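You operate a simulated robot arm through the tools that you are given. There is no shell and no other tool. Be economical: measure what you need, move in short steps, check, and stop when the job is done.

The job below is to be done with a simulated two-armed robot. You get a single attempt, and the scene is never put back.

TASK
Fetch the gauge block with the largest size on its label from the top of the parts bench and set it on the pane of the light box. Then open the left drawer of the parts bench, fetch the small blue cap from the top of the parts bench and set it in the inside of the left drawer of the parts bench, then shut the drawer. Then close the front flap of the striped carton. Keep to this order.

The check looks at the end state, three seconds after you hand in, the way a careful person would. Anything else that was tipped, shoved, dropped, spilled or broken makes it a failure. Lids that push on must go on centred and level and be pressed home; caps that screw on are set level and turned clockwise until they are tight.

THE ROBOT
Two 7-joint arms with two-finger parallel grippers on one trunk, on a base that drives. Base frame: it is fixed to the floor where the robot stands at the start and does not move with it; the origin is under the middle of the robot, x ahead of it, y to its left, z up; the surface under the hand at the start is at about z = 0.86. Units: m, rad, N and s.
The left shoulder is at the start at [0.05, 0.168, 1.107], the right one opposite. With the tool pointing down near the work surface each hand reaches from about 0.22 to 0.66 m from the robot's upright axis, wherever it stands, measured 20 degrees to its own side. Places, roughly: front flap of the striped carton [-0.6, -3.7, 0.4]; inside of the left drawer of the parts bench [0.7, -0.1, 0.7]; left drawer of the parts bench [0.5, -0.1, 0.7]; pane of the light box (12x15 cm) [0.68, -1.4, 0.84]; small blue cap (3x3x3 cm) [0.5, -0.3, 0.9]. Payload 1.57 kg a hand.
The TCP of each hand is the grasp point between the finger pads, 0.03 m short of the fingertips. In the tool frame z runs along the fingers and y along their closing line. The gripper opens to 0.08 m. The fingers are 0.017 m wide and 0.012 m thick; the gripper's body (0.04 by 0.082 m) begins 0.08 m behind the TCP.
Orientation is told as [roll, pitch, yaw] about the base's x, y, z axes, in that order, counted from this pose: with the fingers straight down and closing along the base's y, the tool's x points along the base's -x, its y along +y and its z along -z.

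THE INTERFACE
- The arms move only by the tool jog_arm. It takes "left_deltas", "right_deltas" or both (then of equal length, played together; a hand with none holds still); each is a list of rows, each an object (a shift or turn left out is 0, a gripper value left out holds the last) with "delta_pos": the shift along the base's x, y, z in units of 30 mm (1.0 is 30 mm), a list of three; "turn": the turn, a rotation vector about the base's x, y, z in units of 4 degrees (1.0 is 4 degrees), a list of three; "claw": the closure, from 0 (fully open) to 1 (shut). In form: [{"delta_pos": [tx, ty, tz], "turn": [rx, ry, rz], "claw": claw}, ...]. A call has 1 to 8 rows; each row shifts and turns the commanded pose from where the row before left it. A call with a number of a shift or a turn outside -1 to 1 is refused whole. Each row takes 0.2 s and may step no farther than 0.05 m and 0.15 rad from the row before; otherwise, or with a gripper value out of range, the whole call is refused. Where a pose cannot be reached the arm comes as near as it can. A force on the tool above 40 N (or 10 N above the force at the start of the call, whichever is more), or a blocked arm, ends the call early, and 0.2 s more pass. The fingers move at their own pace (about 0.045 m/s each) and stop on an object; they squeeze with about 24 N. The grip force told is the motor's: it shows also when the fingers shut on nothing. Time passes only in rows, and 0.2 s behind the last, so rows that do not move let the fingers close. It gives the time, the measured TCP pose, the force on the tool (base axes), the opening and the grip force at its end, in the units of the frame above (readings bear some noise), with the torque about the TCP (base axes, N m) and any sound that the robot's microphone picked up.
- Cameras (640 x 400 px; columns grow to the right, rows downward): "scene" is now at [0.1092, -0.0039, 1.2849]; the picture's right is [-0.07, -1.00, 0.00], its down [-0.85, 0.06, -0.52] and it looks along [0.52, -0.03, -0.86] (base axes); focal length 214 px, centre (320, 200). "left" rides on the left gripper at [0.072, 0.007, -0.122] in its tool frame; the picture's right is [-0.09, 1.00, 0.00], its down [-0.84, -0.08, -0.54] and it looks along [-0.54, -0.05, 0.84] (tool axes); focal length 238 px, centre (320, 200). "right" rides on the right gripper at [0.072, -0.007, -0.122] in its tool frame; the picture's right is [0.09, 1.00, 0.00], its down [-0.84, 0.08, -0.54] and it looks along [-0.54, 0.05, 0.84] (tool axes); focal length 238 px, centre (320, 200). There is no depth. A picture from a camera that has moved, and an enlarged one, comes with that camera's place and axes in the base frame and with its lens.
- camera(camera): a new picture of that camera. The clock stands still meanwhile.
- slide_trunk(by): slides the trunk up (or, below 0, down) by that many m; the arms and the scene camera ride with it, the base frame stays. It gives what a move gives, with no picture.
- steer(legs): drives the robot by 1 to 6 legs, each [ahead, left, turn to the left] in m, m and rad, along the robot's own axes; the way and the turn of a leg run together, so that a leg with both is an arc; at most 1.5 m and 3.142 rad a leg. The arms and the cameras ride along, it lands a little off, and it stops where it bumps. It gives what a move gives.
- head_to(pan, tilt): turns the head with the scene camera to pan (to the left, within 1.396 rad either way) and tilt (down, from -0.506 to 1.204), counted from straight ahead of the robot. It gives what a move gives.
- close_up(camera, box): a new picture of the part [left, top, right, bottom] of that camera's present view, enlarged. The clock stands still meanwhile.
- hand_in(): hands the job in; it is judged then, once.

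Go step by step. Nothing tells you exact positions but the pictures and the camera data: compare them with the known pose of the tool, close in by small moves and look again before you grip or let go. The budget is 165 turns and 138 pictures, counting those below and the enlarged ones. Unless the task says otherwise, let go and move clear before handing in.

The tools are called after "Emit:" by a JSON object that holds its "name" and its "arguments". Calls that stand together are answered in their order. jog_arm: Moves the arms, as the interface text tells. Its arguments: {"type":"object","properties":{"left_deltas":{"type":"array","items":{"type":"object","properties":{"delta_pos":{"type":"array","items":{"type":"number"}},"turn":{"type":"array","items":{"type":"number"}},"claw":{"type":"number"}}}},"right_deltas":{"type":"array","items":{"type":"object","properties":{"delta_pos":{"type":"array","items":{"type":"number"}},"turn":{"type":"array","items":{"type":"number"}},"claw":{"type":"number"}}}}},"required":[]} The other tools are called the same way: slide_trunk (by) slides the trunk up or down; steer (legs) drives the base; head_to (pan, tilt) turns the head that bears the scene camera; camera (camera) takes a picture; close_up (camera, box) takes an enlarged picture of a part of a camera's view; hand_in () hands the job in.

At the start:

```text
t: 0.0
left_tcp_pos: [0.3981, 0.1052, 1.0939]
left_ee_rot: [-0.001, 0.0, 0.0]
left_force: [0.3, 0.7, -0.6]
left_wrist_torque: [-0.01, 0.01, 0.01]
left_finger_gap: 0.0799
left_grip_force: 0.0
right_tcp_pos: [0.379, -0.1573, 1.1462]
right_ee_rot: [0.001, -0.002, -0.003]
right_force: [-0.8, -0.1, 0.3]
right_wrist_torque: [0.0, 0.0, 0.05]
right_finger_gap: 0.0798
right_grip_force: 0.1
trunk travel left (down, up): [-0.275, 0.168]
robot x, y, heading: [0.0002, -0.0015, -0.0]
head pan, tilt: [-0.066, 1.026]
```

scene: 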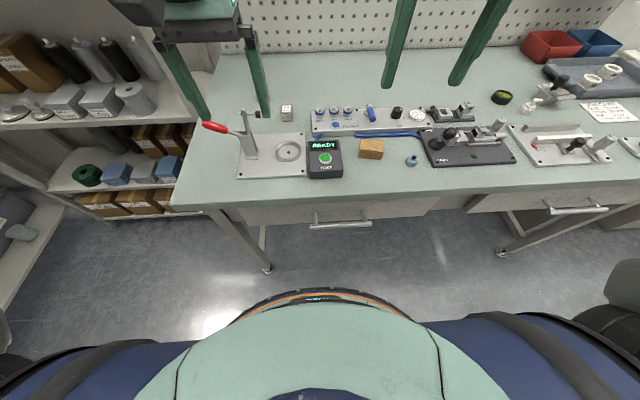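
right: 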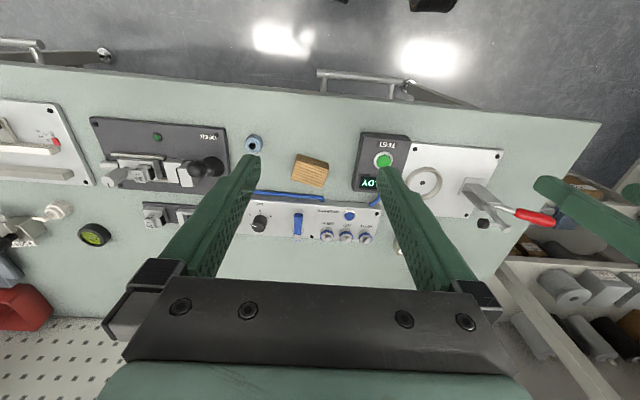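
left: 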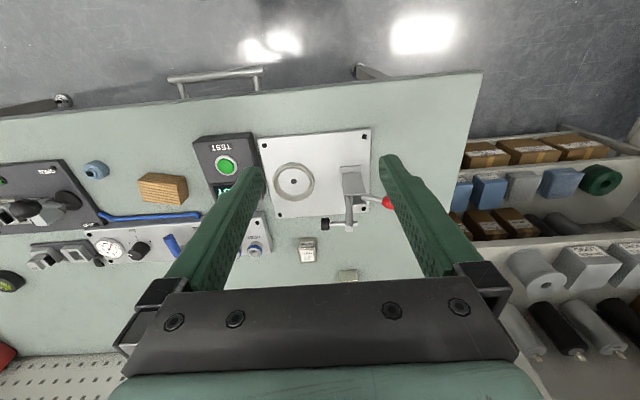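

I see the bench with small labelled metal blocks near the back left and the blue cap near the middle. I'll look closer at the blocks first.

Emit:
{"name": "close_up", "arguments": {"camera": "left", "box": [260, 220, 400, 300]}}

Emit:
{"name": "close_up", "arguments": {"camera": "scene", "box": [220, 60, 420, 185]}}

Emit:
{"name": "close_up", "arguments": {"camera": "scene", "box": [420, 40, 640, 178]}}

```text
4.57 times, centred on (330, 260) of left
camera zoom: at [0.3257, 0.1111, 1.2165], right [0.09, 1.0, 0.0], down [0.84, -0.08, 0.54], along [0.54, -0.05, -0.84], focal length 1090 px, centre (274, -74)
```

zoom: 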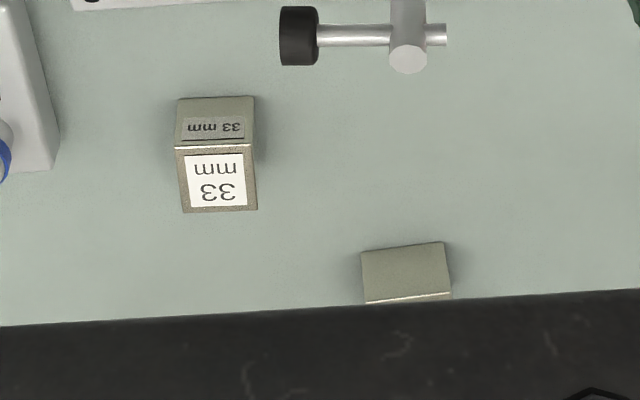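

```text
3.20 times, centred on (320, 122) of scene
camera zoom: at [0.1092, -0.0039, 1.2849], right [-0.07, -1.0, 0.0], down [-0.85, 0.06, -0.52], along [0.52, -0.03, -0.86], focal length 686 px, centre (320, 448)
```

zoom: 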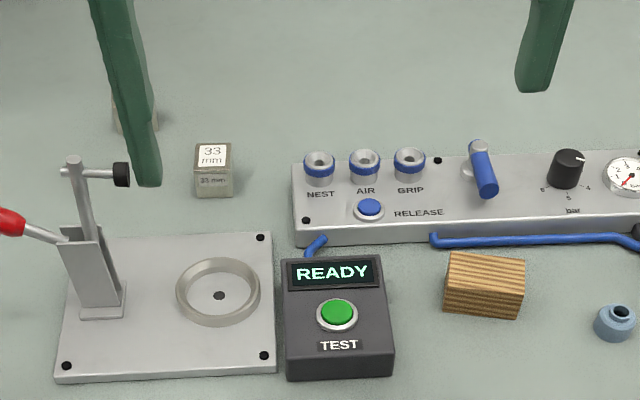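

```text
2.90 times, centred on (530, 109) of scene
camera zoom: at [0.1092, -0.0039, 1.2849], right [-0.07, -1.0, 0.0], down [-0.85, 0.06, -0.52], along [0.52, -0.03, -0.86], focal length 622 px, centre (-289, 464)
```

zoom: 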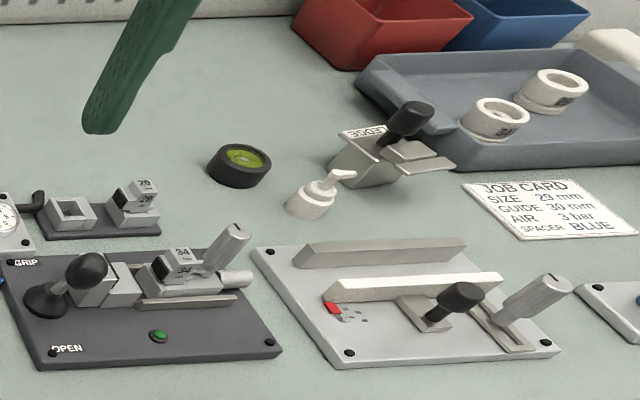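

One block reads 33 mm, another is hidden by the left finger, and the vise and a small fixture hold pieces marked 34 and 29. I'll look closer at those.

Emit:
{"name": "close_up", "arguments": {"camera": "scene", "box": [425, 95, 525, 158]}}

Emit:
{"name": "jog_arm", "arguments": {"left_deltas": [{"delta_pos": [-1, 0, 0.5]}, {"delta_pos": [-1, 0, 0.5]}, {"delta_pos": [-1, 0, 0.5]}, {"delta_pos": [0, 0, 0]}]}}

Emit:
{"name": "camera", "arguments": {"camera": "scene"}}

Emit:
{"name": "camera", "arguments": {"camera": "left"}}

```text
6.35 times, centred on (475, 126) of scene
camera zoom: at [0.1092, -0.0039, 1.2849], right [-0.07, -1.0, 0.0], down [-0.85, 0.06, -0.52], along [0.52, -0.03, -0.86], focal length 1362 px, centre (-664, 667)
```

zoom: 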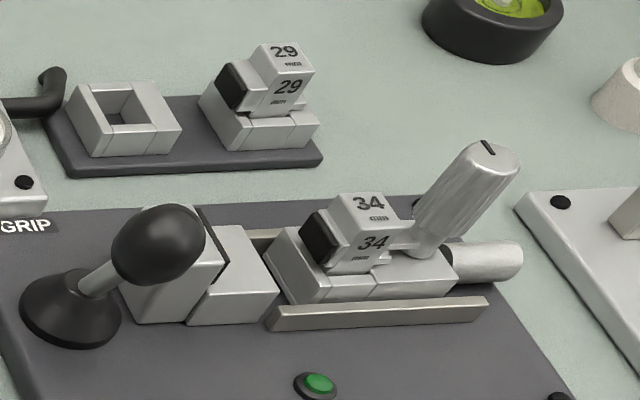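

```text
t: 1.0
left_tcp_pos: [0.3081, 0.1068, 1.1401]
left_ee_rot: [0.001, -0.001, 0.002]
left_force: [0.6, 0.5, 0.5]
left_wrist_torque: [-0.02, 0.03, -0.03]
left_finger_gap: 0.0801
left_grip_force: 0.1
right_tcp_pos: [0.3792, -0.1566, 1.1476]
right_ee_rot: [0.001, 0.0, -0.002]
right_force: [-0.1, 0.7, -0.1]
right_wrist_torque: [-0.04, -0.01, 0.03]
right_finger_gap: 0.0802
right_grip_force: 0.1
trunk travel left (down, up): [-0.275, 0.168]
robot x, y, heading: [0.0, -0.0016, 0.001]
head pan, tilt: [-0.066, 1.026]
```

```text
130 pictures are left
camera scene: at [0.1094, -0.0039, 1.2849], right [-0.07, -1.0, 0.0], down [-0.85, 0.06, -0.52], along [0.52, -0.03, -0.86], focal length 214 px, centre (320, 200)
```

scene: 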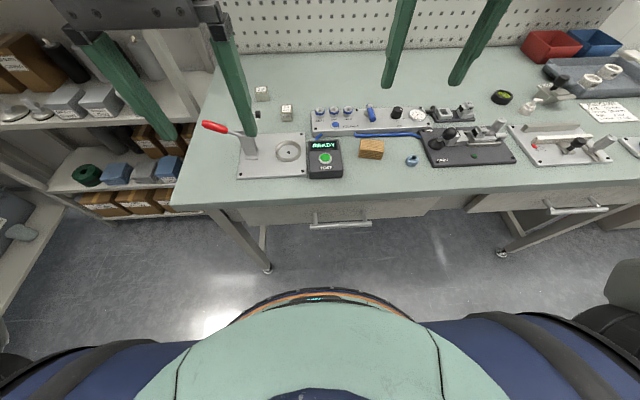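

```text
129 pictures are left
camera left: at [0.2358, 0.1131, 1.2616], right [0.09, 1.0, 0.0], down [0.84, -0.08, 0.54], along [0.54, -0.05, -0.84], focal length 238 px, centre (320, 200)
```

left: 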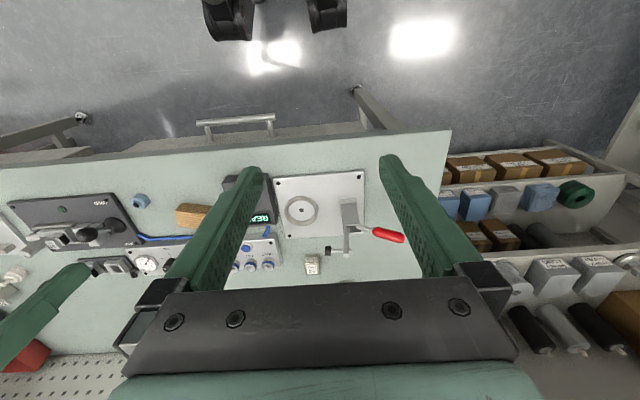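

Emit:
{"name": "close_up", "arguments": {"camera": "scene", "box": [240, 75, 304, 125]}}

Emit:
{"name": "head_to", "arguments": {"pan": -0.9, "tilt": 0.75}}

Emit:
{"name": "camera", "arguments": {"camera": "scene"}}

```text
8.00 times, centred on (272, 100) of scene
camera zoom: at [0.1094, -0.0039, 1.2849], right [-0.07, -1.0, 0.0], down [-0.85, 0.06, -0.52], along [0.52, -0.03, -0.86], focal length 1716 px, centre (704, 1000)
```

zoom: 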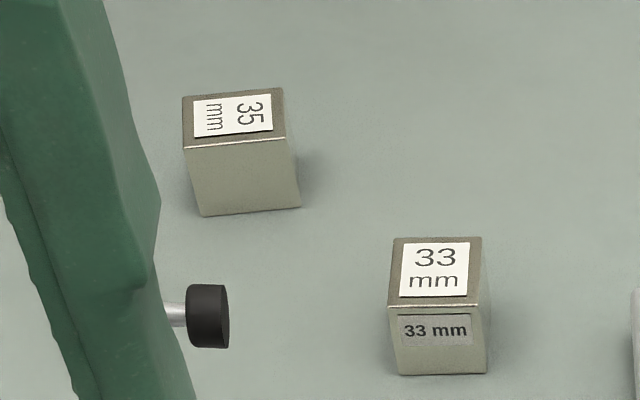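

```text
t: 2.2
left_tcp_pos: [0.307, 0.1059, 1.1404]
left_ee_rot: [-0.001, 0.0, 0.0]
left_force: [0.5, -0.9, 1.0]
left_wrist_torque: [-0.04, -0.04, -0.01]
left_finger_gap: 0.0798
left_grip_force: 0.1
right_tcp_pos: [0.3794, -0.1572, 1.1459]
right_ee_rot: [0.002, -0.001, -0.001]
right_force: [0.4, 0.5, 0.3]
right_wrist_torque: [-0.01, 0.01, 0.0]
right_finger_gap: 0.0799
right_grip_force: 0.0
trunk travel left (down, up): [-0.275, 0.168]
robot x, y, heading: [-0.0007, 0.0007, -0.001]
head pan, tilt: [-0.901, 0.75]
```

```text
127 pictures are left
camera scene: at [0.0929, -0.0643, 1.3059], right [-0.78, -0.62, 0.0], down [-0.42, 0.53, -0.73], along [0.45, -0.57, -0.68], focal length 214 px, centre (320, 200)
```

scene: 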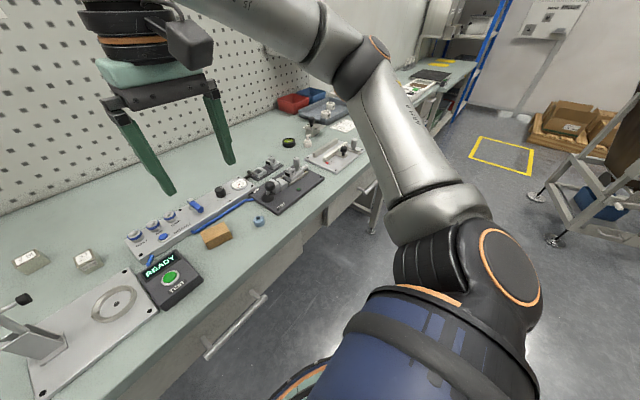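

Emit:
{"name": "close_up", "arguments": {"camera": "scene", "box": [240, 50, 480, 200]}}

Emit:
{"name": "head_to", "arguments": {"pan": 0.3, "tilt": 0.9}}

Emit:
{"name": "camera", "arguments": {"camera": "scene"}}

```text
2.67 times, centred on (360, 125) of scene
camera zoom: at [0.0929, -0.0643, 1.3059], right [-0.78, -0.62, 0.0], down [-0.42, 0.53, -0.73], along [0.45, -0.57, -0.68], focal length 572 px, centre (213, 400)
```

zoom: 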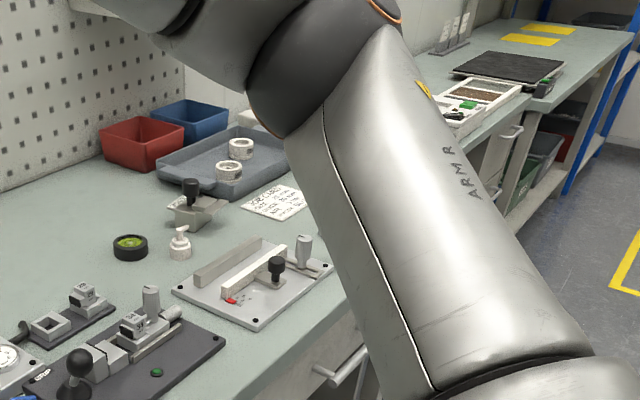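

```text
t: 3.6
left_tcp_pos: [0.3075, 0.1078, 1.1397]
left_ee_rot: [0.0, -0.003, 0.001]
left_force: [-0.3, -0.7, -0.3]
left_wrist_torque: [0.0, 0.0, 0.02]
left_finger_gap: 0.0801
left_grip_force: 0.1
right_tcp_pos: [0.3796, -0.1569, 1.1461]
right_ee_rot: [0.002, -0.001, -0.001]
right_force: [-0.6, 0.1, 0.4]
right_wrist_torque: [0.01, -0.02, -0.03]
right_finger_gap: 0.0799
right_grip_force: 0.1
trunk travel left (down, up): [-0.275, 0.168]
robot x, y, heading: [-0.0005, -0.002, 0.003]
head pan, tilt: [0.3, 0.901]
```

```text
125 pictures are left
camera scene: at [0.1135, 0.0229, 1.294], right [0.3, -0.96, 0.0], down [-0.75, -0.23, -0.62], along [0.59, 0.18, -0.78], focal length 214 px, centre (320, 200)
```

scene: 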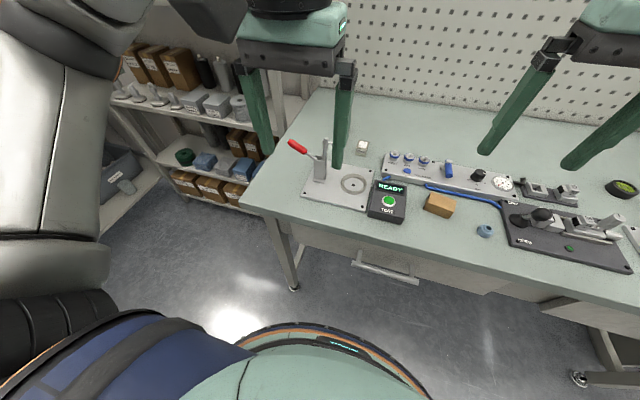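

The biggest label is 35 mm; I place that block near (0.757, 0.134), beyond comfortable reach. I'll drive ahead a little and look again.

Emit:
{"name": "steer", "arguments": {"legs": [[0.13, 0.0, 0]]}}

Emit:
{"name": "head_to", "arguments": {"pan": 0.0, "tilt": 0.9}}

Emit:
{"name": "camera", "arguments": {"camera": "scene"}}

Emit:
{"name": "camera", "arguments": {"camera": "left"}}

```text
t: 4.8
left_tcp_pos: [0.4374, 0.1069, 1.1396]
left_ee_rot: [0.002, 0.0, 0.0]
left_force: [0.3, -0.2, 0.3]
left_wrist_torque: [-0.01, 0.03, -0.02]
left_finger_gap: 0.0801
left_grip_force: 0.1
right_tcp_pos: [0.508, -0.1565, 1.1466]
right_ee_rot: [0.002, 0.001, -0.002]
right_force: [-0.2, -0.2, 0.0]
right_wrist_torque: [-0.01, 0.03, -0.05]
right_finger_gap: 0.08
right_grip_force: 0.0
trunk travel left (down, up): [-0.275, 0.168]
robot x, y, heading: [0.1299, 0.0014, -0.002]
head pan, tilt: [0.3, 0.901]
```

```text
t: 5.6
left_tcp_pos: [0.4348, 0.1068, 1.1397]
left_ee_rot: [0.0, 0.0, -0.001]
left_force: [0.0, -0.1, -0.8]
left_wrist_torque: [0.0, -0.02, -0.02]
left_finger_gap: 0.08
left_grip_force: 0.0
right_tcp_pos: [0.5078, -0.1572, 1.1466]
right_ee_rot: [0.002, -0.001, -0.004]
right_force: [0.0, -0.2, -0.2]
right_wrist_torque: [0.0, 0.01, -0.02]
right_finger_gap: 0.0799
right_grip_force: 0.1
trunk travel left (down, up): [-0.275, 0.168]
robot x, y, heading: [0.1281, 0.0002, -0.003]
head pan, tilt: [0.0, 0.901]
```

```text
124 pictures are left
camera scene: at [0.2452, 0.0005, 1.294], right [0.0, -1.0, 0.0], down [-0.78, 0.0, -0.62], along [0.62, 0.0, -0.78], focal length 214 px, centre (320, 200)
```

scene: 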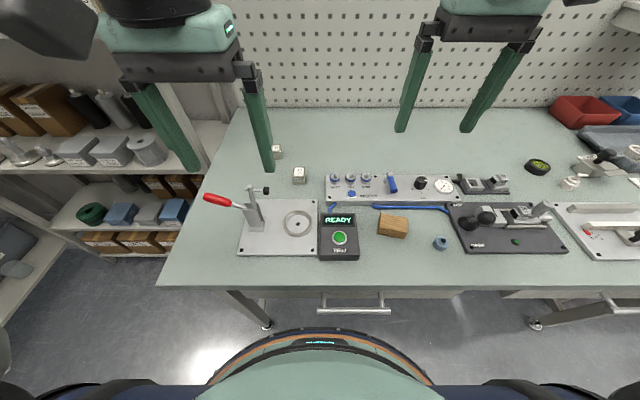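

```text
123 pictures are left
camera left: at [0.3644, 0.1128, 1.2616], right [0.09, 1.0, 0.0], down [0.84, -0.08, 0.54], along [0.54, -0.05, -0.84], focal length 238 px, centre (320, 200)
```

left: 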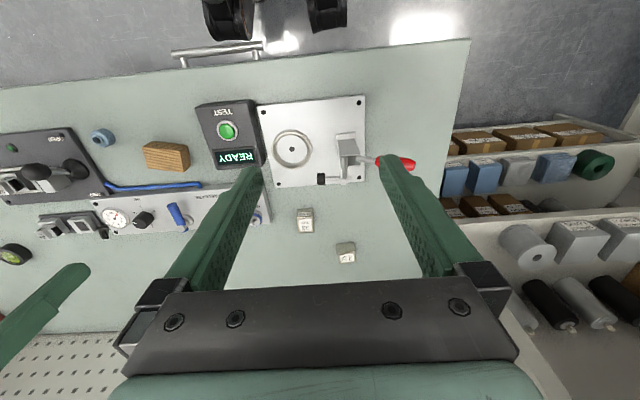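

I'm moving the left hand forward above the 35 block, staying high, then I'll look with the wrist camera.

Emit:
{"name": "jog_arm", "arguments": {"left_deltas": [{"delta_pos": [1, 0.1, 0]}, {"delta_pos": [1, 0.1, 0]}, {"delta_pos": [1, 0.1, 0]}, {"delta_pos": [1, 0.1, -0.3]}, {"delta_pos": [1, 0.1, -0.3]}, {"delta_pos": [1, 0.1, -0.3]}, {"delta_pos": [1, 0.1, -0.3]}, {"delta_pos": [0, 0, 0]}]}}

Emit:
{"name": "camera", "arguments": {"camera": "left"}}

Emit:
{"name": "camera", "arguments": {"camera": "scene"}}

```text
t: 7.4
left_tcp_pos: [0.647, 0.1269, 1.1072]
left_ee_rot: [-0.001, 0.0, 0.0]
left_force: [-0.2, -0.1, 0.2]
left_wrist_torque: [0.04, -0.02, 0.03]
left_finger_gap: 0.08
left_grip_force: 0.0
right_tcp_pos: [0.5083, -0.1559, 1.1462]
right_ee_rot: [0.001, -0.002, -0.004]
right_force: [0.1, 0.3, 0.6]
right_wrist_torque: [0.01, 0.0, 0.0]
right_finger_gap: 0.08
right_grip_force: 0.0
trunk travel left (down, up): [-0.275, 0.168]
robot x, y, heading: [0.1264, 0.0037, -0.006]
head pan, tilt: [0.0, 0.901]
```

```text
122 pictures are left
camera left: at [0.5754, 0.1341, 1.2277], right [0.09, 1.0, 0.0], down [0.84, -0.08, 0.54], along [0.54, -0.05, -0.84], focal length 238 px, centre (320, 200)
```

left: 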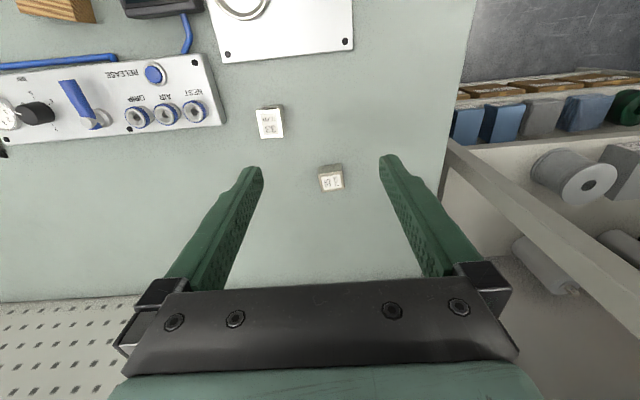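

```text
121 pictures are left
camera scene: at [0.2451, 0.0005, 1.294], right [0.0, -1.0, 0.0], down [-0.78, 0.0, -0.62], along [0.62, 0.0, -0.78], focal length 214 px, centre (320, 200)
```

scene: 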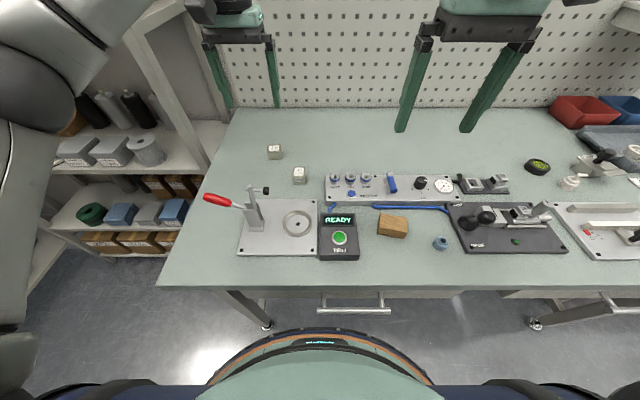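

Emit:
{"name": "close_up", "arguments": {"camera": "left", "box": [290, 150, 370, 200]}}

```text
8.00 times, centred on (330, 175) of left
camera zoom: at [0.5754, 0.1341, 1.2277], right [0.09, 1.0, 0.0], down [0.84, -0.08, 0.54], along [0.54, -0.05, -0.84], focal length 1907 px, centre (240, 400)
```

zoom: 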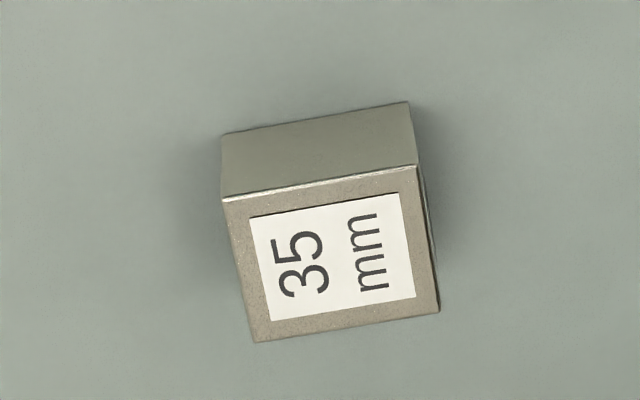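

The block centre is near (0.757, 0.136), yawed about 0.1 rad, 38 mm wide along the closing line. I'm moving above it and descending part way.

Emit:
{"name": "jog_arm", "arguments": {"left_deltas": [{"delta_pos": [0.9, 0.075, 0], "turn": [0, 0, 0.36]}, {"delta_pos": [0.9, 0.075, -0.5], "turn": [0, 0, 0.36]}, {"delta_pos": [0.9, 0.075, -1], "turn": [0, 0, 0.36]}, {"delta_pos": [0.97, 0.075, -1], "turn": [0, 0, 0.36]}, {"delta_pos": [0, 0, -1]}, {"delta_pos": [0, 0, -1]}, {"delta_pos": [0, 0, 0]}]}}

Emit:
{"name": "camera", "arguments": {"camera": "left"}}

Emit:
{"name": "camera", "arguments": {"camera": "scene"}}

```text
t: 9.0
left_tcp_pos: [0.7346, 0.1341, 0.9762]
left_ee_rot: [-0.001, -0.001, 0.099]
left_force: [-1.1, 0.2, 0.4]
left_wrist_torque: [0.0, -0.02, -0.02]
left_finger_gap: 0.0801
left_grip_force: 0.1
left hand out of reach, approached as far as the arm can: row 4
right_tcp_pos: [0.5077, -0.1574, 1.1478]
right_ee_rot: [0.002, -0.001, -0.002]
right_force: [0.5, 0.4, -1.3]
right_wrist_torque: [-0.03, -0.01, 0.0]
right_finger_gap: 0.0797
right_grip_force: 0.0
trunk travel left (down, up): [-0.275, 0.168]
robot x, y, heading: [0.1269, 0.0014, -0.006]
head pan, tilt: [0.0, 0.901]
```

```text
119 pictures are left
camera left: at [0.6629, 0.1344, 1.0984], right [-0.01, 1.0, 0.0], down [0.84, 0.01, 0.54], along [0.54, 0.0, -0.84], focal length 238 px, centre (320, 200)
```

left: 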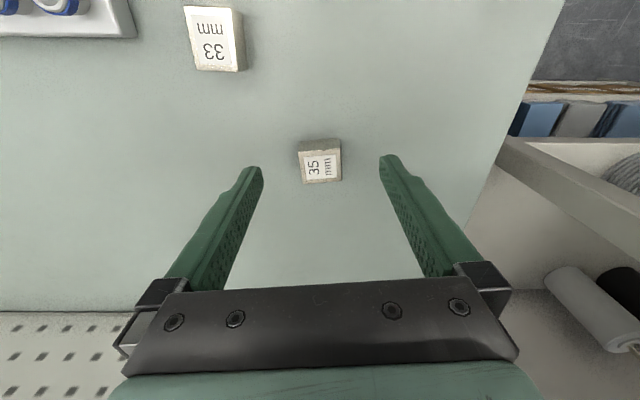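

```text
118 pictures are left
camera scene: at [0.2451, 0.0003, 1.294], right [0.0, -1.0, 0.0], down [-0.78, 0.0, -0.62], along [0.62, 0.0, -0.78], focal length 214 px, centre (320, 200)
```

scene: 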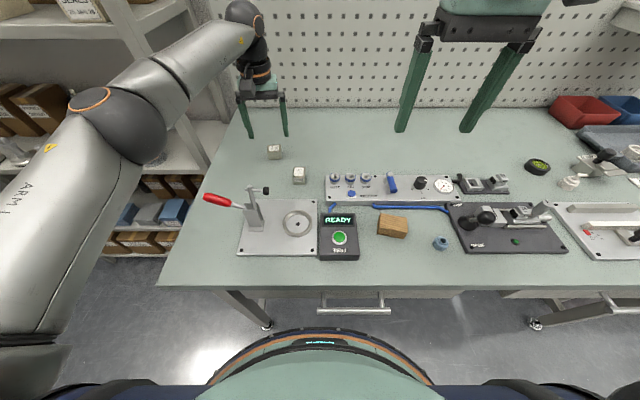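

The block is confirmed at (0.757, 0.136); the hand is 2 cm short. I'll creep the base forward 3 cm.

Emit:
{"name": "steer", "arguments": {"legs": [[0.03, 0.0, 0]]}}

Emit:
{"name": "camera", "arguments": {"camera": "left"}}

```text
t: 9.9
left_tcp_pos: [0.7665, 0.135, 0.9769]
left_ee_rot: [0.0, 0.0, 0.101]
left_force: [0.7, 0.2, -0.2]
left_wrist_torque: [0.06, 0.02, -0.02]
left_finger_gap: 0.0803
left_grip_force: 0.1
right_tcp_pos: [0.5382, -0.1569, 1.1465]
right_ee_rot: [0.003, 0.0, -0.003]
right_force: [0.5, -0.6, 0.3]
right_wrist_torque: [0.02, 0.03, -0.01]
right_finger_gap: 0.0798
right_grip_force: 0.0
trunk travel left (down, up): [-0.275, 0.168]
robot x, y, heading: [0.1575, 0.0002, -0.002]
head pan, tilt: [0.0, 0.901]
```

```text
117 pictures are left
camera left: at [0.6936, 0.1349, 1.0983], right [-0.01, 1.0, 0.0], down [0.84, 0.01, 0.54], along [0.54, 0.0, -0.84], focal length 238 px, centre (320, 200)
```

left: 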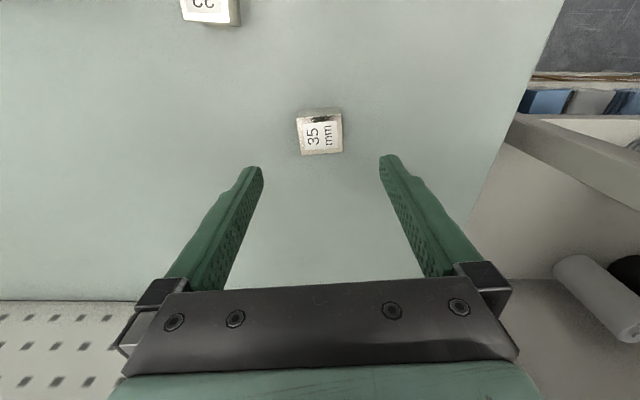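

Emit:
{"name": "jog_arm", "arguments": {"left_deltas": [{"delta_pos": [-0.27, 0.02, -0.6]}, {"delta_pos": [0, 0, -0.7]}, {"delta_pos": [0, 0, -0.7]}, {"delta_pos": [0, 0, -0.62]}, {"delta_pos": [0, 0, 0]}]}}

Emit:
{"name": "camera", "arguments": {"camera": "left"}}

```text
t: 11.1
left_tcp_pos: [0.7566, 0.1372, 0.8989]
left_ee_rot: [-0.001, 0.0, 0.102]
left_force: [-0.5, -0.3, 0.8]
left_wrist_torque: [-0.03, 0.02, -0.02]
left_finger_gap: 0.0798
left_grip_force: 0.0
right_tcp_pos: [0.5373, -0.1568, 1.1459]
right_ee_rot: [0.002, -0.002, -0.002]
right_force: [-1.8, -0.9, -0.5]
right_wrist_torque: [-0.01, 0.0, 0.02]
right_finger_gap: 0.0795
right_grip_force: 0.1
trunk travel left (down, up): [-0.275, 0.168]
robot x, y, heading: [0.1579, -0.0029, -0.001]
head pan, tilt: [0.0, 0.901]
```

```text
116 pictures are left
camera left: at [0.6848, 0.1359, 1.0208], right [-0.01, 1.0, 0.0], down [0.84, 0.01, 0.54], along [0.54, 0.0, -0.84], focal length 238 px, centre (320, 200)
```

left: 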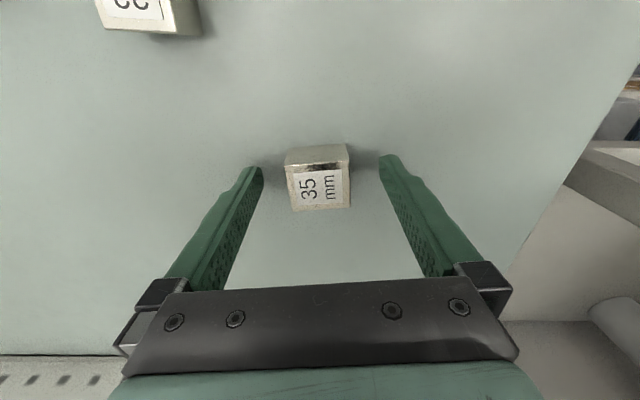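

The block sits between the pads. Closing and lifting.

Emit:
{"name": "jog_arm", "arguments": {"left_deltas": [{"claw": 0.5}, {"claw": 1}, {"claw": 1}, {"claw": 1}, {"claw": 1}, {"delta_pos": [0, 0, 0.5]}, {"delta_pos": [0, 0, 1]}, {"delta_pos": [0, 0, 1]}]}}

Emit:
{"name": "camera", "arguments": {"camera": "left"}}

```text
t: 12.9
left_tcp_pos: [0.7574, 0.1373, 0.974]
left_ee_rot: [-0.001, -0.001, 0.101]
left_force: [-0.5, 0.0, -2.5]
left_wrist_torque: [0.0, 0.04, -0.01]
left_finger_gap: 0.0396
left_grip_force: 23.3
right_tcp_pos: [0.5366, -0.1571, 1.1472]
right_ee_rot: [0.002, -0.004, -0.001]
right_force: [0.1, -0.4, -0.4]
right_wrist_torque: [-0.01, -0.03, -0.01]
right_finger_gap: 0.0796
right_grip_force: 0.0
trunk travel left (down, up): [-0.275, 0.168]
robot x, y, heading: [0.1582, 0.0009, -0.001]
head pan, tilt: [0.0, 0.901]
```

```text
115 pictures are left
camera left: at [0.6844, 0.136, 1.0958], right [-0.01, 1.0, 0.0], down [0.84, 0.01, 0.54], along [0.54, 0.0, -0.84], focal length 238 px, centre (320, 200)
```

left: 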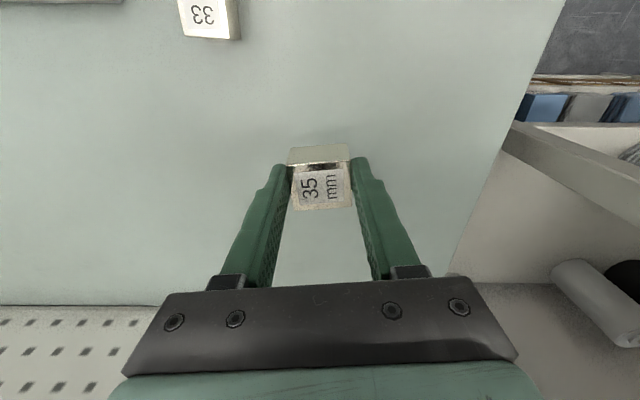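

The block is held. Raising it and pulling it back toward the robot.

Emit:
{"name": "jog_arm", "arguments": {"left_deltas": [{"delta_pos": [0, 0, 1]}, {"delta_pos": [-0.3, 0, 1]}, {"delta_pos": [-0.6, 0, 1]}, {"delta_pos": [-1, 0, 1]}, {"delta_pos": [-1, 0, 1]}, {"delta_pos": [-1, 0, 0.5]}, {"delta_pos": [-1, 0, 0]}, {"delta_pos": [-1, 0, 0]}]}}

Emit:
{"name": "jog_arm", "arguments": {"left_deltas": [{"delta_pos": [-1, 0, 0]}, {"delta_pos": [-1, 0, 0]}, {"delta_pos": [-1, 0, 0]}, {"delta_pos": [-1, 0, 0]}, {"delta_pos": [-1, 0, 0]}]}}

Emit:
{"name": "steer", "arguments": {"legs": [[-0.3, 0, 0]]}}

Emit:
{"name": "head_to", "arguments": {"pan": -1.0, "tilt": 0.5}}

Emit:
{"name": "camera", "arguments": {"camera": "scene"}}

```text
t: 14.7
left_tcp_pos: [0.5786, 0.1358, 1.1399]
left_ee_rot: [0.0, 0.001, 0.101]
left_force: [-0.4, 0.0, -3.9]
left_wrist_torque: [0.02, 0.04, -0.01]
left_finger_gap: 0.0395
left_grip_force: 24.4
right_tcp_pos: [0.5382, -0.156, 1.1459]
right_ee_rot: [0.001, -0.001, -0.004]
right_force: [-0.1, 0.8, -0.5]
right_wrist_torque: [-0.01, -0.03, 0.01]
right_finger_gap: 0.08
right_grip_force: 0.0
trunk travel left (down, up): [-0.275, 0.168]
robot x, y, heading: [0.1616, 0.0013, 0.002]
head pan, tilt: [0.0, 0.901]
```

```text
t: 15.9
left_tcp_pos: [0.4277, 0.1361, 1.1367]
left_ee_rot: [0.0, -0.002, 0.102]
left_force: [0.0, 0.5, -3.3]
left_wrist_torque: [0.0, 0.01, 0.03]
left_finger_gap: 0.0399
left_grip_force: 24.0
right_tcp_pos: [0.5364, -0.1567, 1.1459]
right_ee_rot: [0.002, -0.001, -0.002]
right_force: [-0.3, -0.3, -0.2]
right_wrist_torque: [-0.01, -0.01, 0.03]
right_finger_gap: 0.0798
right_grip_force: 0.0
trunk travel left (down, up): [-0.275, 0.168]
robot x, y, heading: [0.1597, -0.0016, -0.001]
head pan, tilt: [0.0, 0.901]
```

```text
t: 17.9
left_tcp_pos: [0.1273, 0.1361, 1.1375]
left_ee_rot: [0.0, -0.002, 0.104]
left_force: [-0.6, -0.2, -3.6]
left_wrist_torque: [-0.02, 0.01, -0.03]
left_finger_gap: 0.0395
left_grip_force: 24.7
right_tcp_pos: [0.2371, -0.1563, 1.1471]
right_ee_rot: [0.001, -0.002, 0.0]
right_force: [0.5, 0.0, 0.5]
right_wrist_torque: [0.01, -0.02, -0.01]
right_finger_gap: 0.0801
right_grip_force: 0.0
trunk travel left (down, up): [-0.275, 0.168]
robot x, y, heading: [-0.1399, -0.0012, 0.002]
head pan, tilt: [0.0, 0.901]
```

```text
t: 19.2
left_tcp_pos: [0.1279, 0.1365, 1.1379]
left_ee_rot: [0.0, 0.001, 0.103]
left_force: [1.1, 0.8, -3.1]
left_wrist_torque: [-0.01, 0.0, 0.0]
left_finger_gap: 0.0397
left_grip_force: 23.9
right_tcp_pos: [0.2367, -0.1567, 1.1476]
right_ee_rot: [0.002, -0.001, 0.001]
right_force: [0.1, -0.3, 0.5]
right_wrist_torque: [0.02, 0.03, 0.03]
right_finger_gap: 0.0799
right_grip_force: 0.0
trunk travel left (down, up): [-0.275, 0.168]
robot x, y, heading: [-0.1415, -0.0011, -0.002]
head pan, tilt: [-1.0, 0.499]
```

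```text
114 pictures are left
camera scene: at [-0.051, -0.076, 1.3278], right [-0.84, -0.54, 0.0], down [-0.26, 0.4, -0.88], along [0.48, -0.74, -0.48], focal length 214 px, centre (320, 200)
```

scene: 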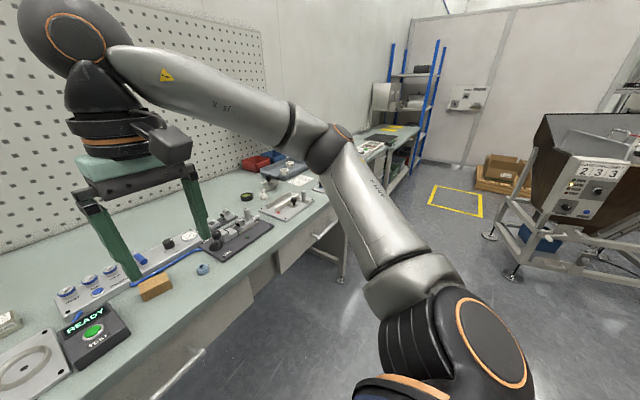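

The way to the right looks clear alongside the bench. I'll strafe right in front of the light box and look.

Emit:
{"name": "steer", "arguments": {"legs": [[0, -0.65, 0], [0, -0.6, 0]]}}

Emit:
{"name": "head_to", "arguments": {"pan": -0.1, "tilt": 0.8}}

Emit:
{"name": "camera", "arguments": {"camera": "scene"}}

```text
t: 30.6
left_tcp_pos: [0.1302, -1.1063, 1.1383]
left_ee_rot: [0.0, 0.001, 0.097]
left_force: [-0.3, 0.3, -3.8]
left_wrist_torque: [-0.01, 0.01, 0.01]
left_finger_gap: 0.0401
left_grip_force: 24.2
right_tcp_pos: [0.2401, -1.3979, 1.1458]
right_ee_rot: [0.002, -0.001, -0.003]
right_force: [-0.4, 0.3, -0.3]
right_wrist_torque: [-0.04, -0.01, 0.0]
right_finger_gap: 0.08
right_grip_force: 0.1
trunk travel left (down, up): [-0.275, 0.168]
robot x, y, heading: [-0.1404, -1.2404, -0.001]
head pan, tilt: [-1.0, 0.499]
```

```text
t: 31.8
left_tcp_pos: [0.1303, -1.1058, 1.1382]
left_ee_rot: [0.0, -0.001, 0.098]
left_force: [-0.3, 0.0, -2.3]
left_wrist_torque: [-0.01, 0.01, 0.02]
left_finger_gap: 0.0397
left_grip_force: 24.3
right_tcp_pos: [0.2399, -1.3988, 1.1468]
right_ee_rot: [0.002, -0.001, -0.003]
right_force: [0.0, 0.3, -0.2]
right_wrist_torque: [0.0, 0.0, 0.04]
right_finger_gap: 0.08
right_grip_force: 0.1
trunk travel left (down, up): [-0.275, 0.168]
robot x, y, heading: [-0.1432, -1.2413, -0.0]
head pan, tilt: [-0.099, 0.799]
```

```text
113 pictures are left
camera scene: at [-0.0178, -1.249, 1.3019], right [-0.1, -0.99, 0.0], down [-0.71, 0.07, -0.7], along [0.69, -0.07, -0.72], focal length 214 px, centre (320, 200)
```

scene: 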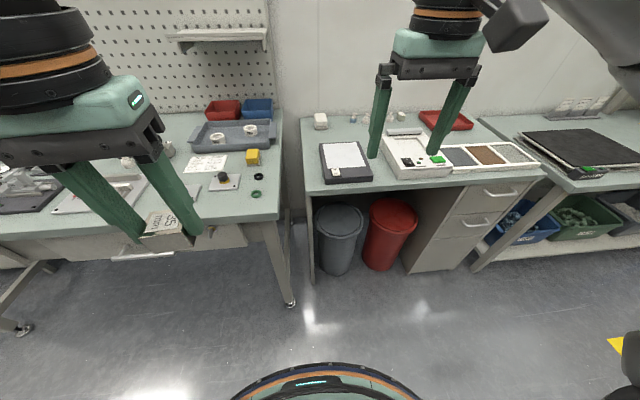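

Emit:
{"name": "close_up", "arguments": {"camera": "scene", "box": [290, 100, 450, 200]}}

Emit:
{"name": "close_up", "arguments": {"camera": "scene", "box": [130, 90, 290, 230]}}

```text
4.00 times, centred on (370, 150) of scene
camera zoom: at [-0.0178, -1.249, 1.3019], right [-0.1, -0.99, 0.0], down [-0.71, 0.07, -0.7], along [0.69, -0.07, -0.72], focal length 858 px, centre (120, 400)
```

zoom: 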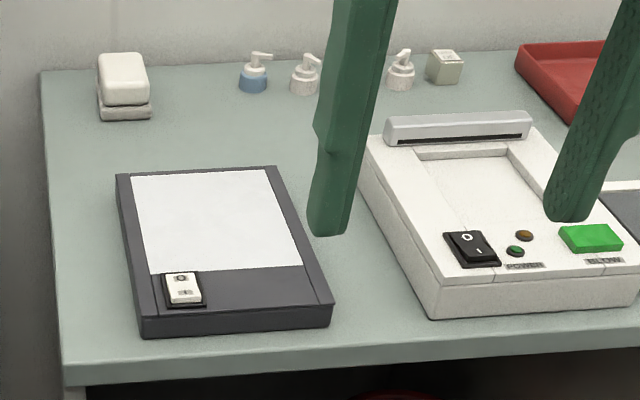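

```text
2.86 times, centred on (210, 160) of scene
camera zoom: at [-0.0178, -1.249, 1.3019], right [-0.1, -0.99, 0.0], down [-0.71, 0.07, -0.7], along [0.69, -0.07, -0.72], focal length 613 px, centre (634, 314)
```

zoom: 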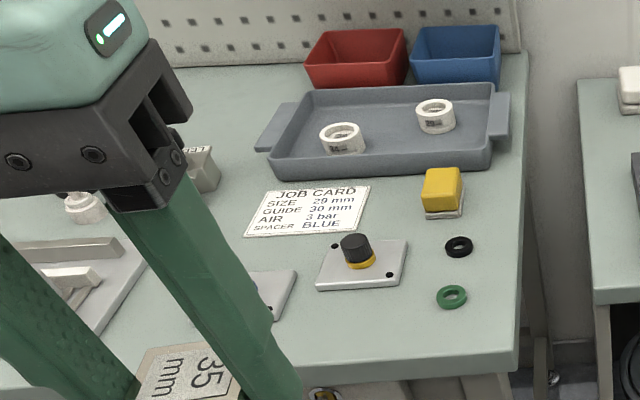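

The light box pane is near (0.66, -1.40), slightly to my right. I'll shift right and ahead so the left hand faces it.

Emit:
{"name": "steer", "arguments": {"legs": [[0, -0.29, 0], [0.27, 0, 0]]}}

Emit:
{"name": "jog_arm", "arguments": {"left_deltas": [{"delta_pos": [1, 0, 0], "turn": [0, 0, -0.35]}, {"delta_pos": [1, 0, 0], "turn": [0, 0, -0.36]}, {"delta_pos": [1, 0, 0], "turn": [0, 0, -0.35]}, {"delta_pos": [1, 0, 0], "turn": [0, 0, -0.35]}, {"delta_pos": [1, 0, -0.5]}, {"delta_pos": [1, 0, -0.5]}, {"delta_pos": [0, 0, 0]}]}}

Emit:
{"name": "camera", "arguments": {"camera": "scene"}}

Emit:
{"name": "camera", "arguments": {"camera": "left"}}

```text
t: 36.5
left_tcp_pos: [0.3947, -1.3935, 1.1387]
left_ee_rot: [-0.001, 0.0, 0.109]
left_force: [-0.4, 0.3, -3.9]
left_wrist_torque: [0.0, 0.02, -0.05]
left_finger_gap: 0.0399
left_grip_force: 23.9
right_tcp_pos: [0.5069, -1.6868, 1.1465]
right_ee_rot: [0.003, -0.001, 0.007]
right_force: [-0.2, 0.1, -0.1]
right_wrist_torque: [-0.04, -0.01, 0.0]
right_finger_gap: 0.0798
right_grip_force: 0.0
trunk travel left (down, up): [-0.275, 0.168]
robot x, y, heading: [0.125, -1.5296, 0.006]
head pan, tilt: [-0.099, 0.799]
```

```text
t: 38.1
left_tcp_pos: [0.5775, -1.3942, 1.107]
left_ee_rot: [-0.001, 0.0, 0.009]
left_force: [-0.8, 0.0, -2.7]
left_wrist_torque: [0.0, -0.01, -0.01]
left_finger_gap: 0.0397
left_grip_force: 24.4
right_tcp_pos: [0.506, -1.6863, 1.1454]
right_ee_rot: [0.001, -0.001, 0.005]
right_force: [-0.4, -0.6, 0.6]
right_wrist_torque: [0.02, -0.01, -0.01]
right_finger_gap: 0.0799
right_grip_force: 0.1
trunk travel left (down, up): [-0.275, 0.168]
robot x, y, heading: [0.1233, -1.5351, 0.001]
head pan, tilt: [-0.099, 0.799]
```

```text
110 pictures are left
camera scene: at [0.2478, -1.5387, 1.3019], right [-0.09, -1.0, 0.0], down [-0.71, 0.07, -0.7], along [0.69, -0.06, -0.72], focal length 214 px, centre (320, 200)
```

scene: 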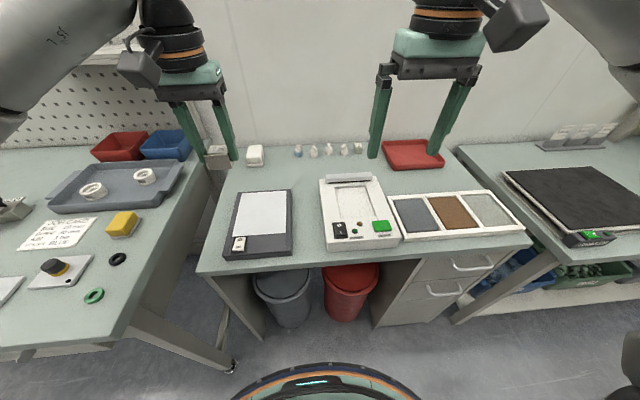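

```text
109 pictures are left
camera left: at [0.5055, -1.3877, 1.2287], right [0.08, 1.0, 0.0], down [0.84, -0.07, 0.54], along [0.54, -0.05, -0.84], focal length 238 px, centre (320, 200)
```

left: 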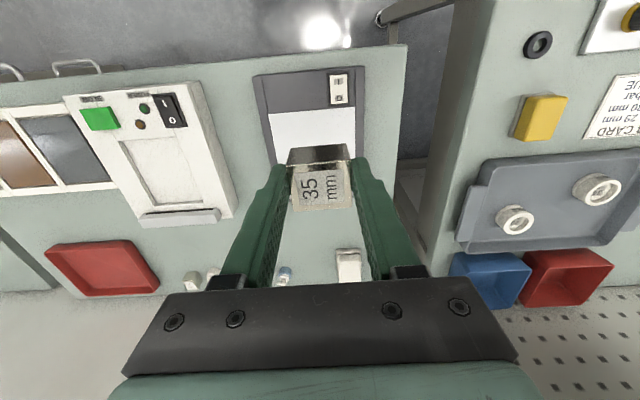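

Emit:
{"name": "close_up", "arguments": {"camera": "scene", "box": [210, 175, 310, 265]}}

Emit:
{"name": "close_up", "arguments": {"camera": "left", "box": [230, 60, 390, 180]}}

```text
4.44 times, centred on (260, 220) of scene
camera zoom: at [0.2478, -1.5387, 1.3019], right [-0.09, -1.0, 0.0], down [-0.71, 0.07, -0.7], along [0.69, -0.06, -0.72], focal length 953 px, centre (587, 111)
```

zoom: 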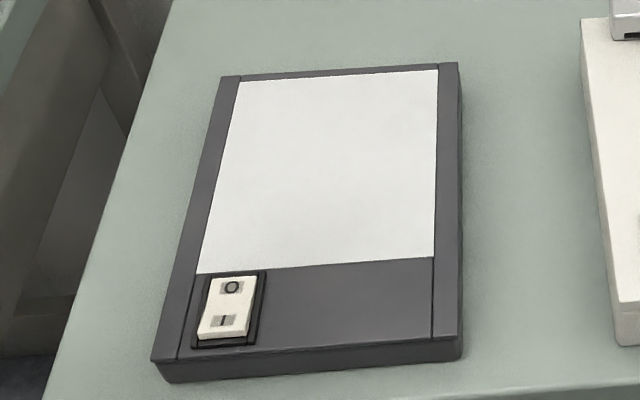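

```text
3.33 times, centred on (310, 120) of left
camera zoom: at [0.5055, -1.3877, 1.2287], right [0.08, 1.0, 0.0], down [0.84, -0.07, 0.54], along [0.54, -0.05, -0.84], focal length 794 px, centre (353, 467)
```

zoom: 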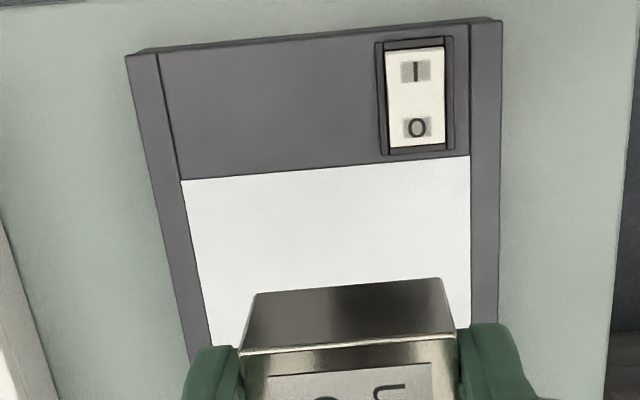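

The pane centre is near (0.667, -1.412), z about 0.84. I'm moving above it and down to a few cm over it.

Emit:
{"name": "jog_arm", "arguments": {"left_deltas": [{"delta_pos": [1, -0.2, -0.5]}, {"delta_pos": [1, -0.2, -0.5]}, {"delta_pos": [1, -0.2, -1]}, {"delta_pos": [0, 0, -1]}, {"delta_pos": [0, 0, -1]}, {"delta_pos": [0, 0, -1]}, {"delta_pos": [0, 0, -1]}, {"delta_pos": [0, 0, 0]}]}}

Emit:
{"name": "camera", "arguments": {"camera": "scene"}}

Emit:
{"name": "camera", "arguments": {"camera": "left"}}

```text
t: 39.9
left_tcp_pos: [0.6663, -1.4099, 0.929]
left_ee_rot: [0.0, 0.0, 0.006]
left_force: [-0.3, 0.1, -3.2]
left_wrist_torque: [-0.02, 0.0, 0.02]
left_finger_gap: 0.0397
left_grip_force: 23.9
right_tcp_pos: [0.5065, -1.6864, 1.146]
right_ee_rot: [0.002, -0.002, 0.006]
right_force: [-0.6, 0.1, 0.1]
right_wrist_torque: [0.03, -0.01, -0.02]
right_finger_gap: 0.0801
right_grip_force: 0.0
trunk travel left (down, up): [-0.275, 0.168]
robot x, y, heading: [0.1233, -1.5319, 0.011]
head pan, tilt: [-0.099, 0.799]
```

```text
106 pictures are left
camera scene: at [0.248, -1.5388, 1.3019], right [-0.09, -1.0, 0.0], down [-0.71, 0.07, -0.7], along [0.69, -0.06, -0.72], focal length 214 px, centre (320, 200)
```

scene: 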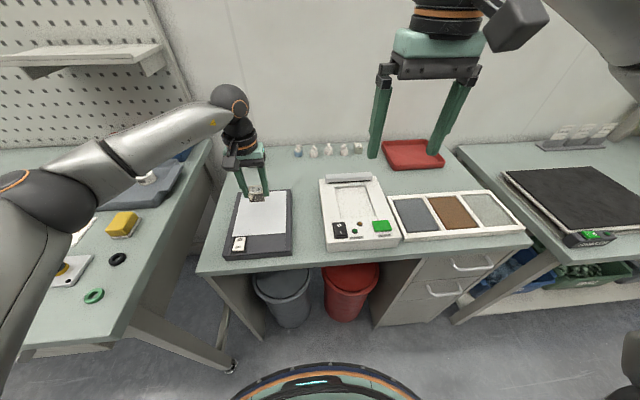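

```text
105 pictures are left
camera left: at [0.5941, -1.4053, 1.0509], right [0.08, 1.0, 0.0], down [0.84, -0.07, 0.54], along [0.54, -0.05, -0.84], focal length 238 px, centre (320, 200)
```

left: 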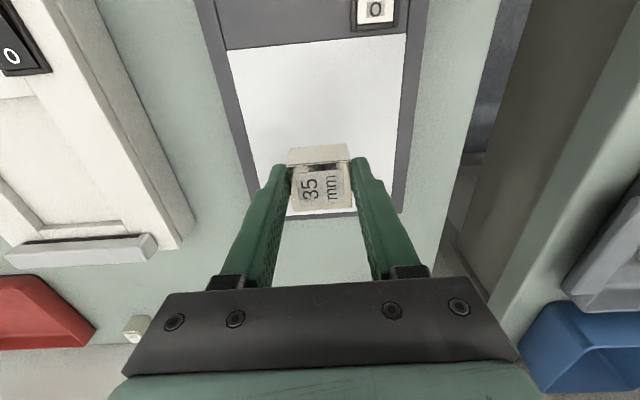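

Well centred over the pane. Lowering gently.

Emit:
{"name": "jog_arm", "arguments": {"left_deltas": [{"delta_pos": [0, 0, -0.5]}, {"delta_pos": [0, 0, -0.5]}, {"delta_pos": [0, 0, -0.4]}, {"delta_pos": [0, 0, 0]}]}}

Emit:
{"name": "close_up", "arguments": {"camera": "left", "box": [200, 60, 440, 230]}}

Emit:
{"name": "close_up", "arguments": {"camera": "scene", "box": [210, 150, 310, 265]}}

```text
t: 40.9
left_tcp_pos: [0.6657, -1.4116, 0.8868]
left_ee_rot: [0.0, 0.001, 0.008]
left_force: [-0.2, 0.2, -3.0]
left_wrist_torque: [0.05, 0.01, 0.02]
left_finger_gap: 0.0396
left_grip_force: 24.2
right_tcp_pos: [0.5072, -1.6866, 1.1458]
right_ee_rot: [0.001, -0.001, 0.004]
right_force: [-0.5, -0.3, 0.1]
right_wrist_torque: [0.0, 0.02, 0.0]
right_finger_gap: 0.0801
right_grip_force: 0.0
trunk travel left (down, up): [-0.275, 0.168]
robot x, y, heading: [0.1252, -1.5315, 0.007]
head pan, tilt: [-0.099, 0.799]
```

```text
2.35 times, centred on (320, 145) of left
camera zoom: at [0.5936, -1.4053, 1.0076], right [0.08, 1.0, 0.0], down [0.84, -0.07, 0.54], along [0.54, -0.05, -0.84], focal length 561 px, centre (320, 329)
```

zoom: 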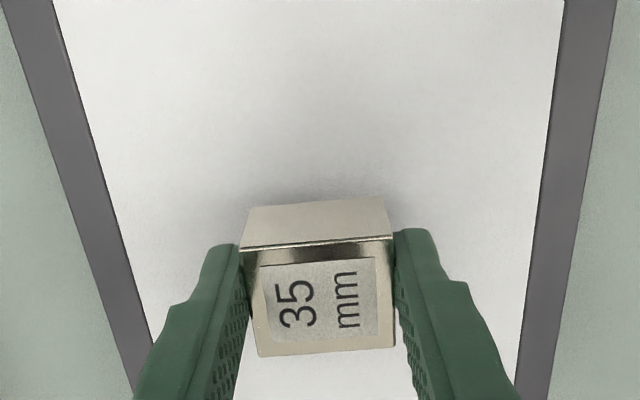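

```text
3.48 times, centred on (260, 208) of scene
camera zoom: at [0.248, -1.5388, 1.3019], right [-0.09, -1.0, 0.0], down [-0.71, 0.07, -0.7], along [0.69, -0.06, -0.72], focal length 746 px, centre (529, 174)
```

zoom: 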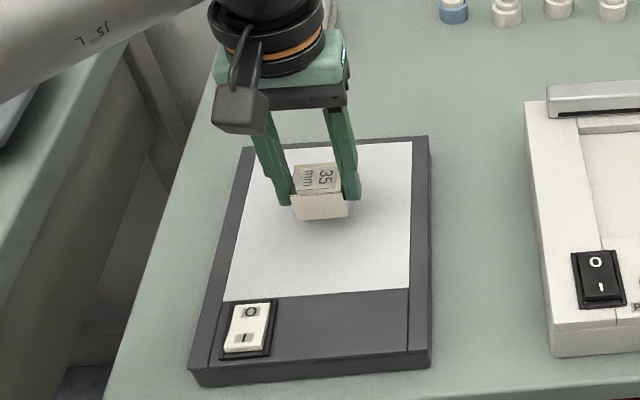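

Still slightly above the pane. Small steps down, watching the force.

Emit:
{"name": "jog_arm", "arguments": {"left_deltas": [{"delta_pos": [0, 0, -0.1]}, {"delta_pos": [0, 0, -0.1]}, {"delta_pos": [0, 0, 0]}]}}

Emit:
{"name": "jog_arm", "arguments": {"left_deltas": [{"delta_pos": [0, 0, -0.07]}, {"delta_pos": [0, 0, 0]}]}}

```text
t: 41.7
left_tcp_pos: [0.6646, -1.4123, 0.8806]
left_ee_rot: [0.002, -0.001, 0.01]
left_force: [-0.2, -0.5, -2.2]
left_wrist_torque: [0.03, -0.01, 0.01]
left_finger_gap: 0.0399
left_grip_force: 24.2
right_tcp_pos: [0.5066, -1.6857, 1.1463]
right_ee_rot: [0.002, 0.0, 0.003]
right_force: [0.1, -0.2, -0.2]
right_wrist_torque: [0.0, 0.0, 0.01]
right_finger_gap: 0.0797
right_grip_force: 0.1
trunk travel left (down, up): [-0.275, 0.168]
robot x, y, heading: [0.1269, -1.534, 0.005]
head pan, tilt: [-0.099, 0.799]
```

```text
t: 42.3
left_tcp_pos: [0.6658, -1.4111, 0.878]
left_ee_rot: [0.001, 0.001, 0.008]
left_force: [0.4, 0.2, -3.5]
left_wrist_torque: [0.02, -0.02, 0.02]
left_finger_gap: 0.0394
left_grip_force: 23.6
right_tcp_pos: [0.5063, -1.6866, 1.1456]
right_ee_rot: [0.002, -0.002, 0.006]
right_force: [1.0, -0.6, -0.4]
right_wrist_torque: [0.0, -0.01, 0.01]
right_finger_gap: 0.0801
right_grip_force: 0.1
trunk travel left (down, up): [-0.275, 0.168]
robot x, y, heading: [0.1224, -1.5336, 0.003]
head pan, tilt: [-0.099, 0.799]
```

Emit:
{"name": "jog_arm", "arguments": {"left_deltas": [{"delta_pos": [0, 0, -0.06]}, {"delta_pos": [0, 0, 0]}]}}

Emit:
{"name": "jog_arm", "arguments": {"left_deltas": [{"delta_pos": [0, 0, -0.06]}, {"delta_pos": [0, 0, 0]}]}}

Emit:
{"name": "close_up", "arguments": {"camera": "left", "box": [200, 60, 440, 230]}}

```text
t: 42.9
left_tcp_pos: [0.6646, -1.4126, 0.8756]
left_ee_rot: [-0.001, 0.0, 0.009]
left_force: [0.4, 0.5, -2.7]
left_wrist_torque: [0.03, 0.03, 0.01]
left_finger_gap: 0.0396
left_grip_force: 24.1
right_tcp_pos: [0.5061, -1.6856, 1.1467]
right_ee_rot: [0.002, -0.002, 0.005]
right_force: [0.0, 0.8, -0.6]
right_wrist_torque: [0.01, -0.05, -0.06]
right_finger_gap: 0.0802
right_grip_force: 0.0
trunk travel left (down, up): [-0.275, 0.168]
robot x, y, heading: [0.1313, -1.5325, 0.007]
head pan, tilt: [-0.099, 0.799]
```

```text
t: 43.5
left_tcp_pos: [0.6666, -1.4121, 0.8725]
left_ee_rot: [0.0, 0.0, 0.009]
left_force: [0.5, 0.1, -3.4]
left_wrist_torque: [-0.01, 0.02, 0.02]
left_finger_gap: 0.0394
left_grip_force: 24.2
right_tcp_pos: [0.5061, -1.6867, 1.1467]
right_ee_rot: [0.001, -0.001, 0.004]
right_force: [0.8, 0.5, -0.2]
right_wrist_torque: [0.02, 0.01, 0.02]
right_finger_gap: 0.0801
right_grip_force: 0.0
trunk travel left (down, up): [-0.275, 0.168]
robot x, y, heading: [0.1282, -1.532, 0.007]
head pan, tilt: [-0.099, 0.799]
```

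```text
2.35 times, centred on (320, 145) of left
camera zoom: at [0.5937, -1.4057, 0.9959], right [0.08, 1.0, 0.0], down [0.84, -0.07, 0.54], along [0.54, -0.05, -0.84], focal length 561 px, centre (320, 329)
```

zoom: 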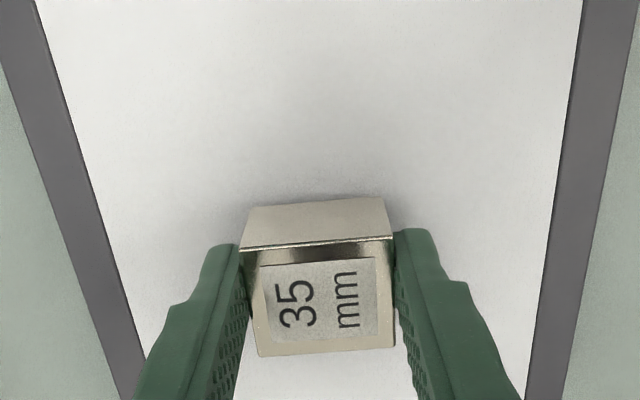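

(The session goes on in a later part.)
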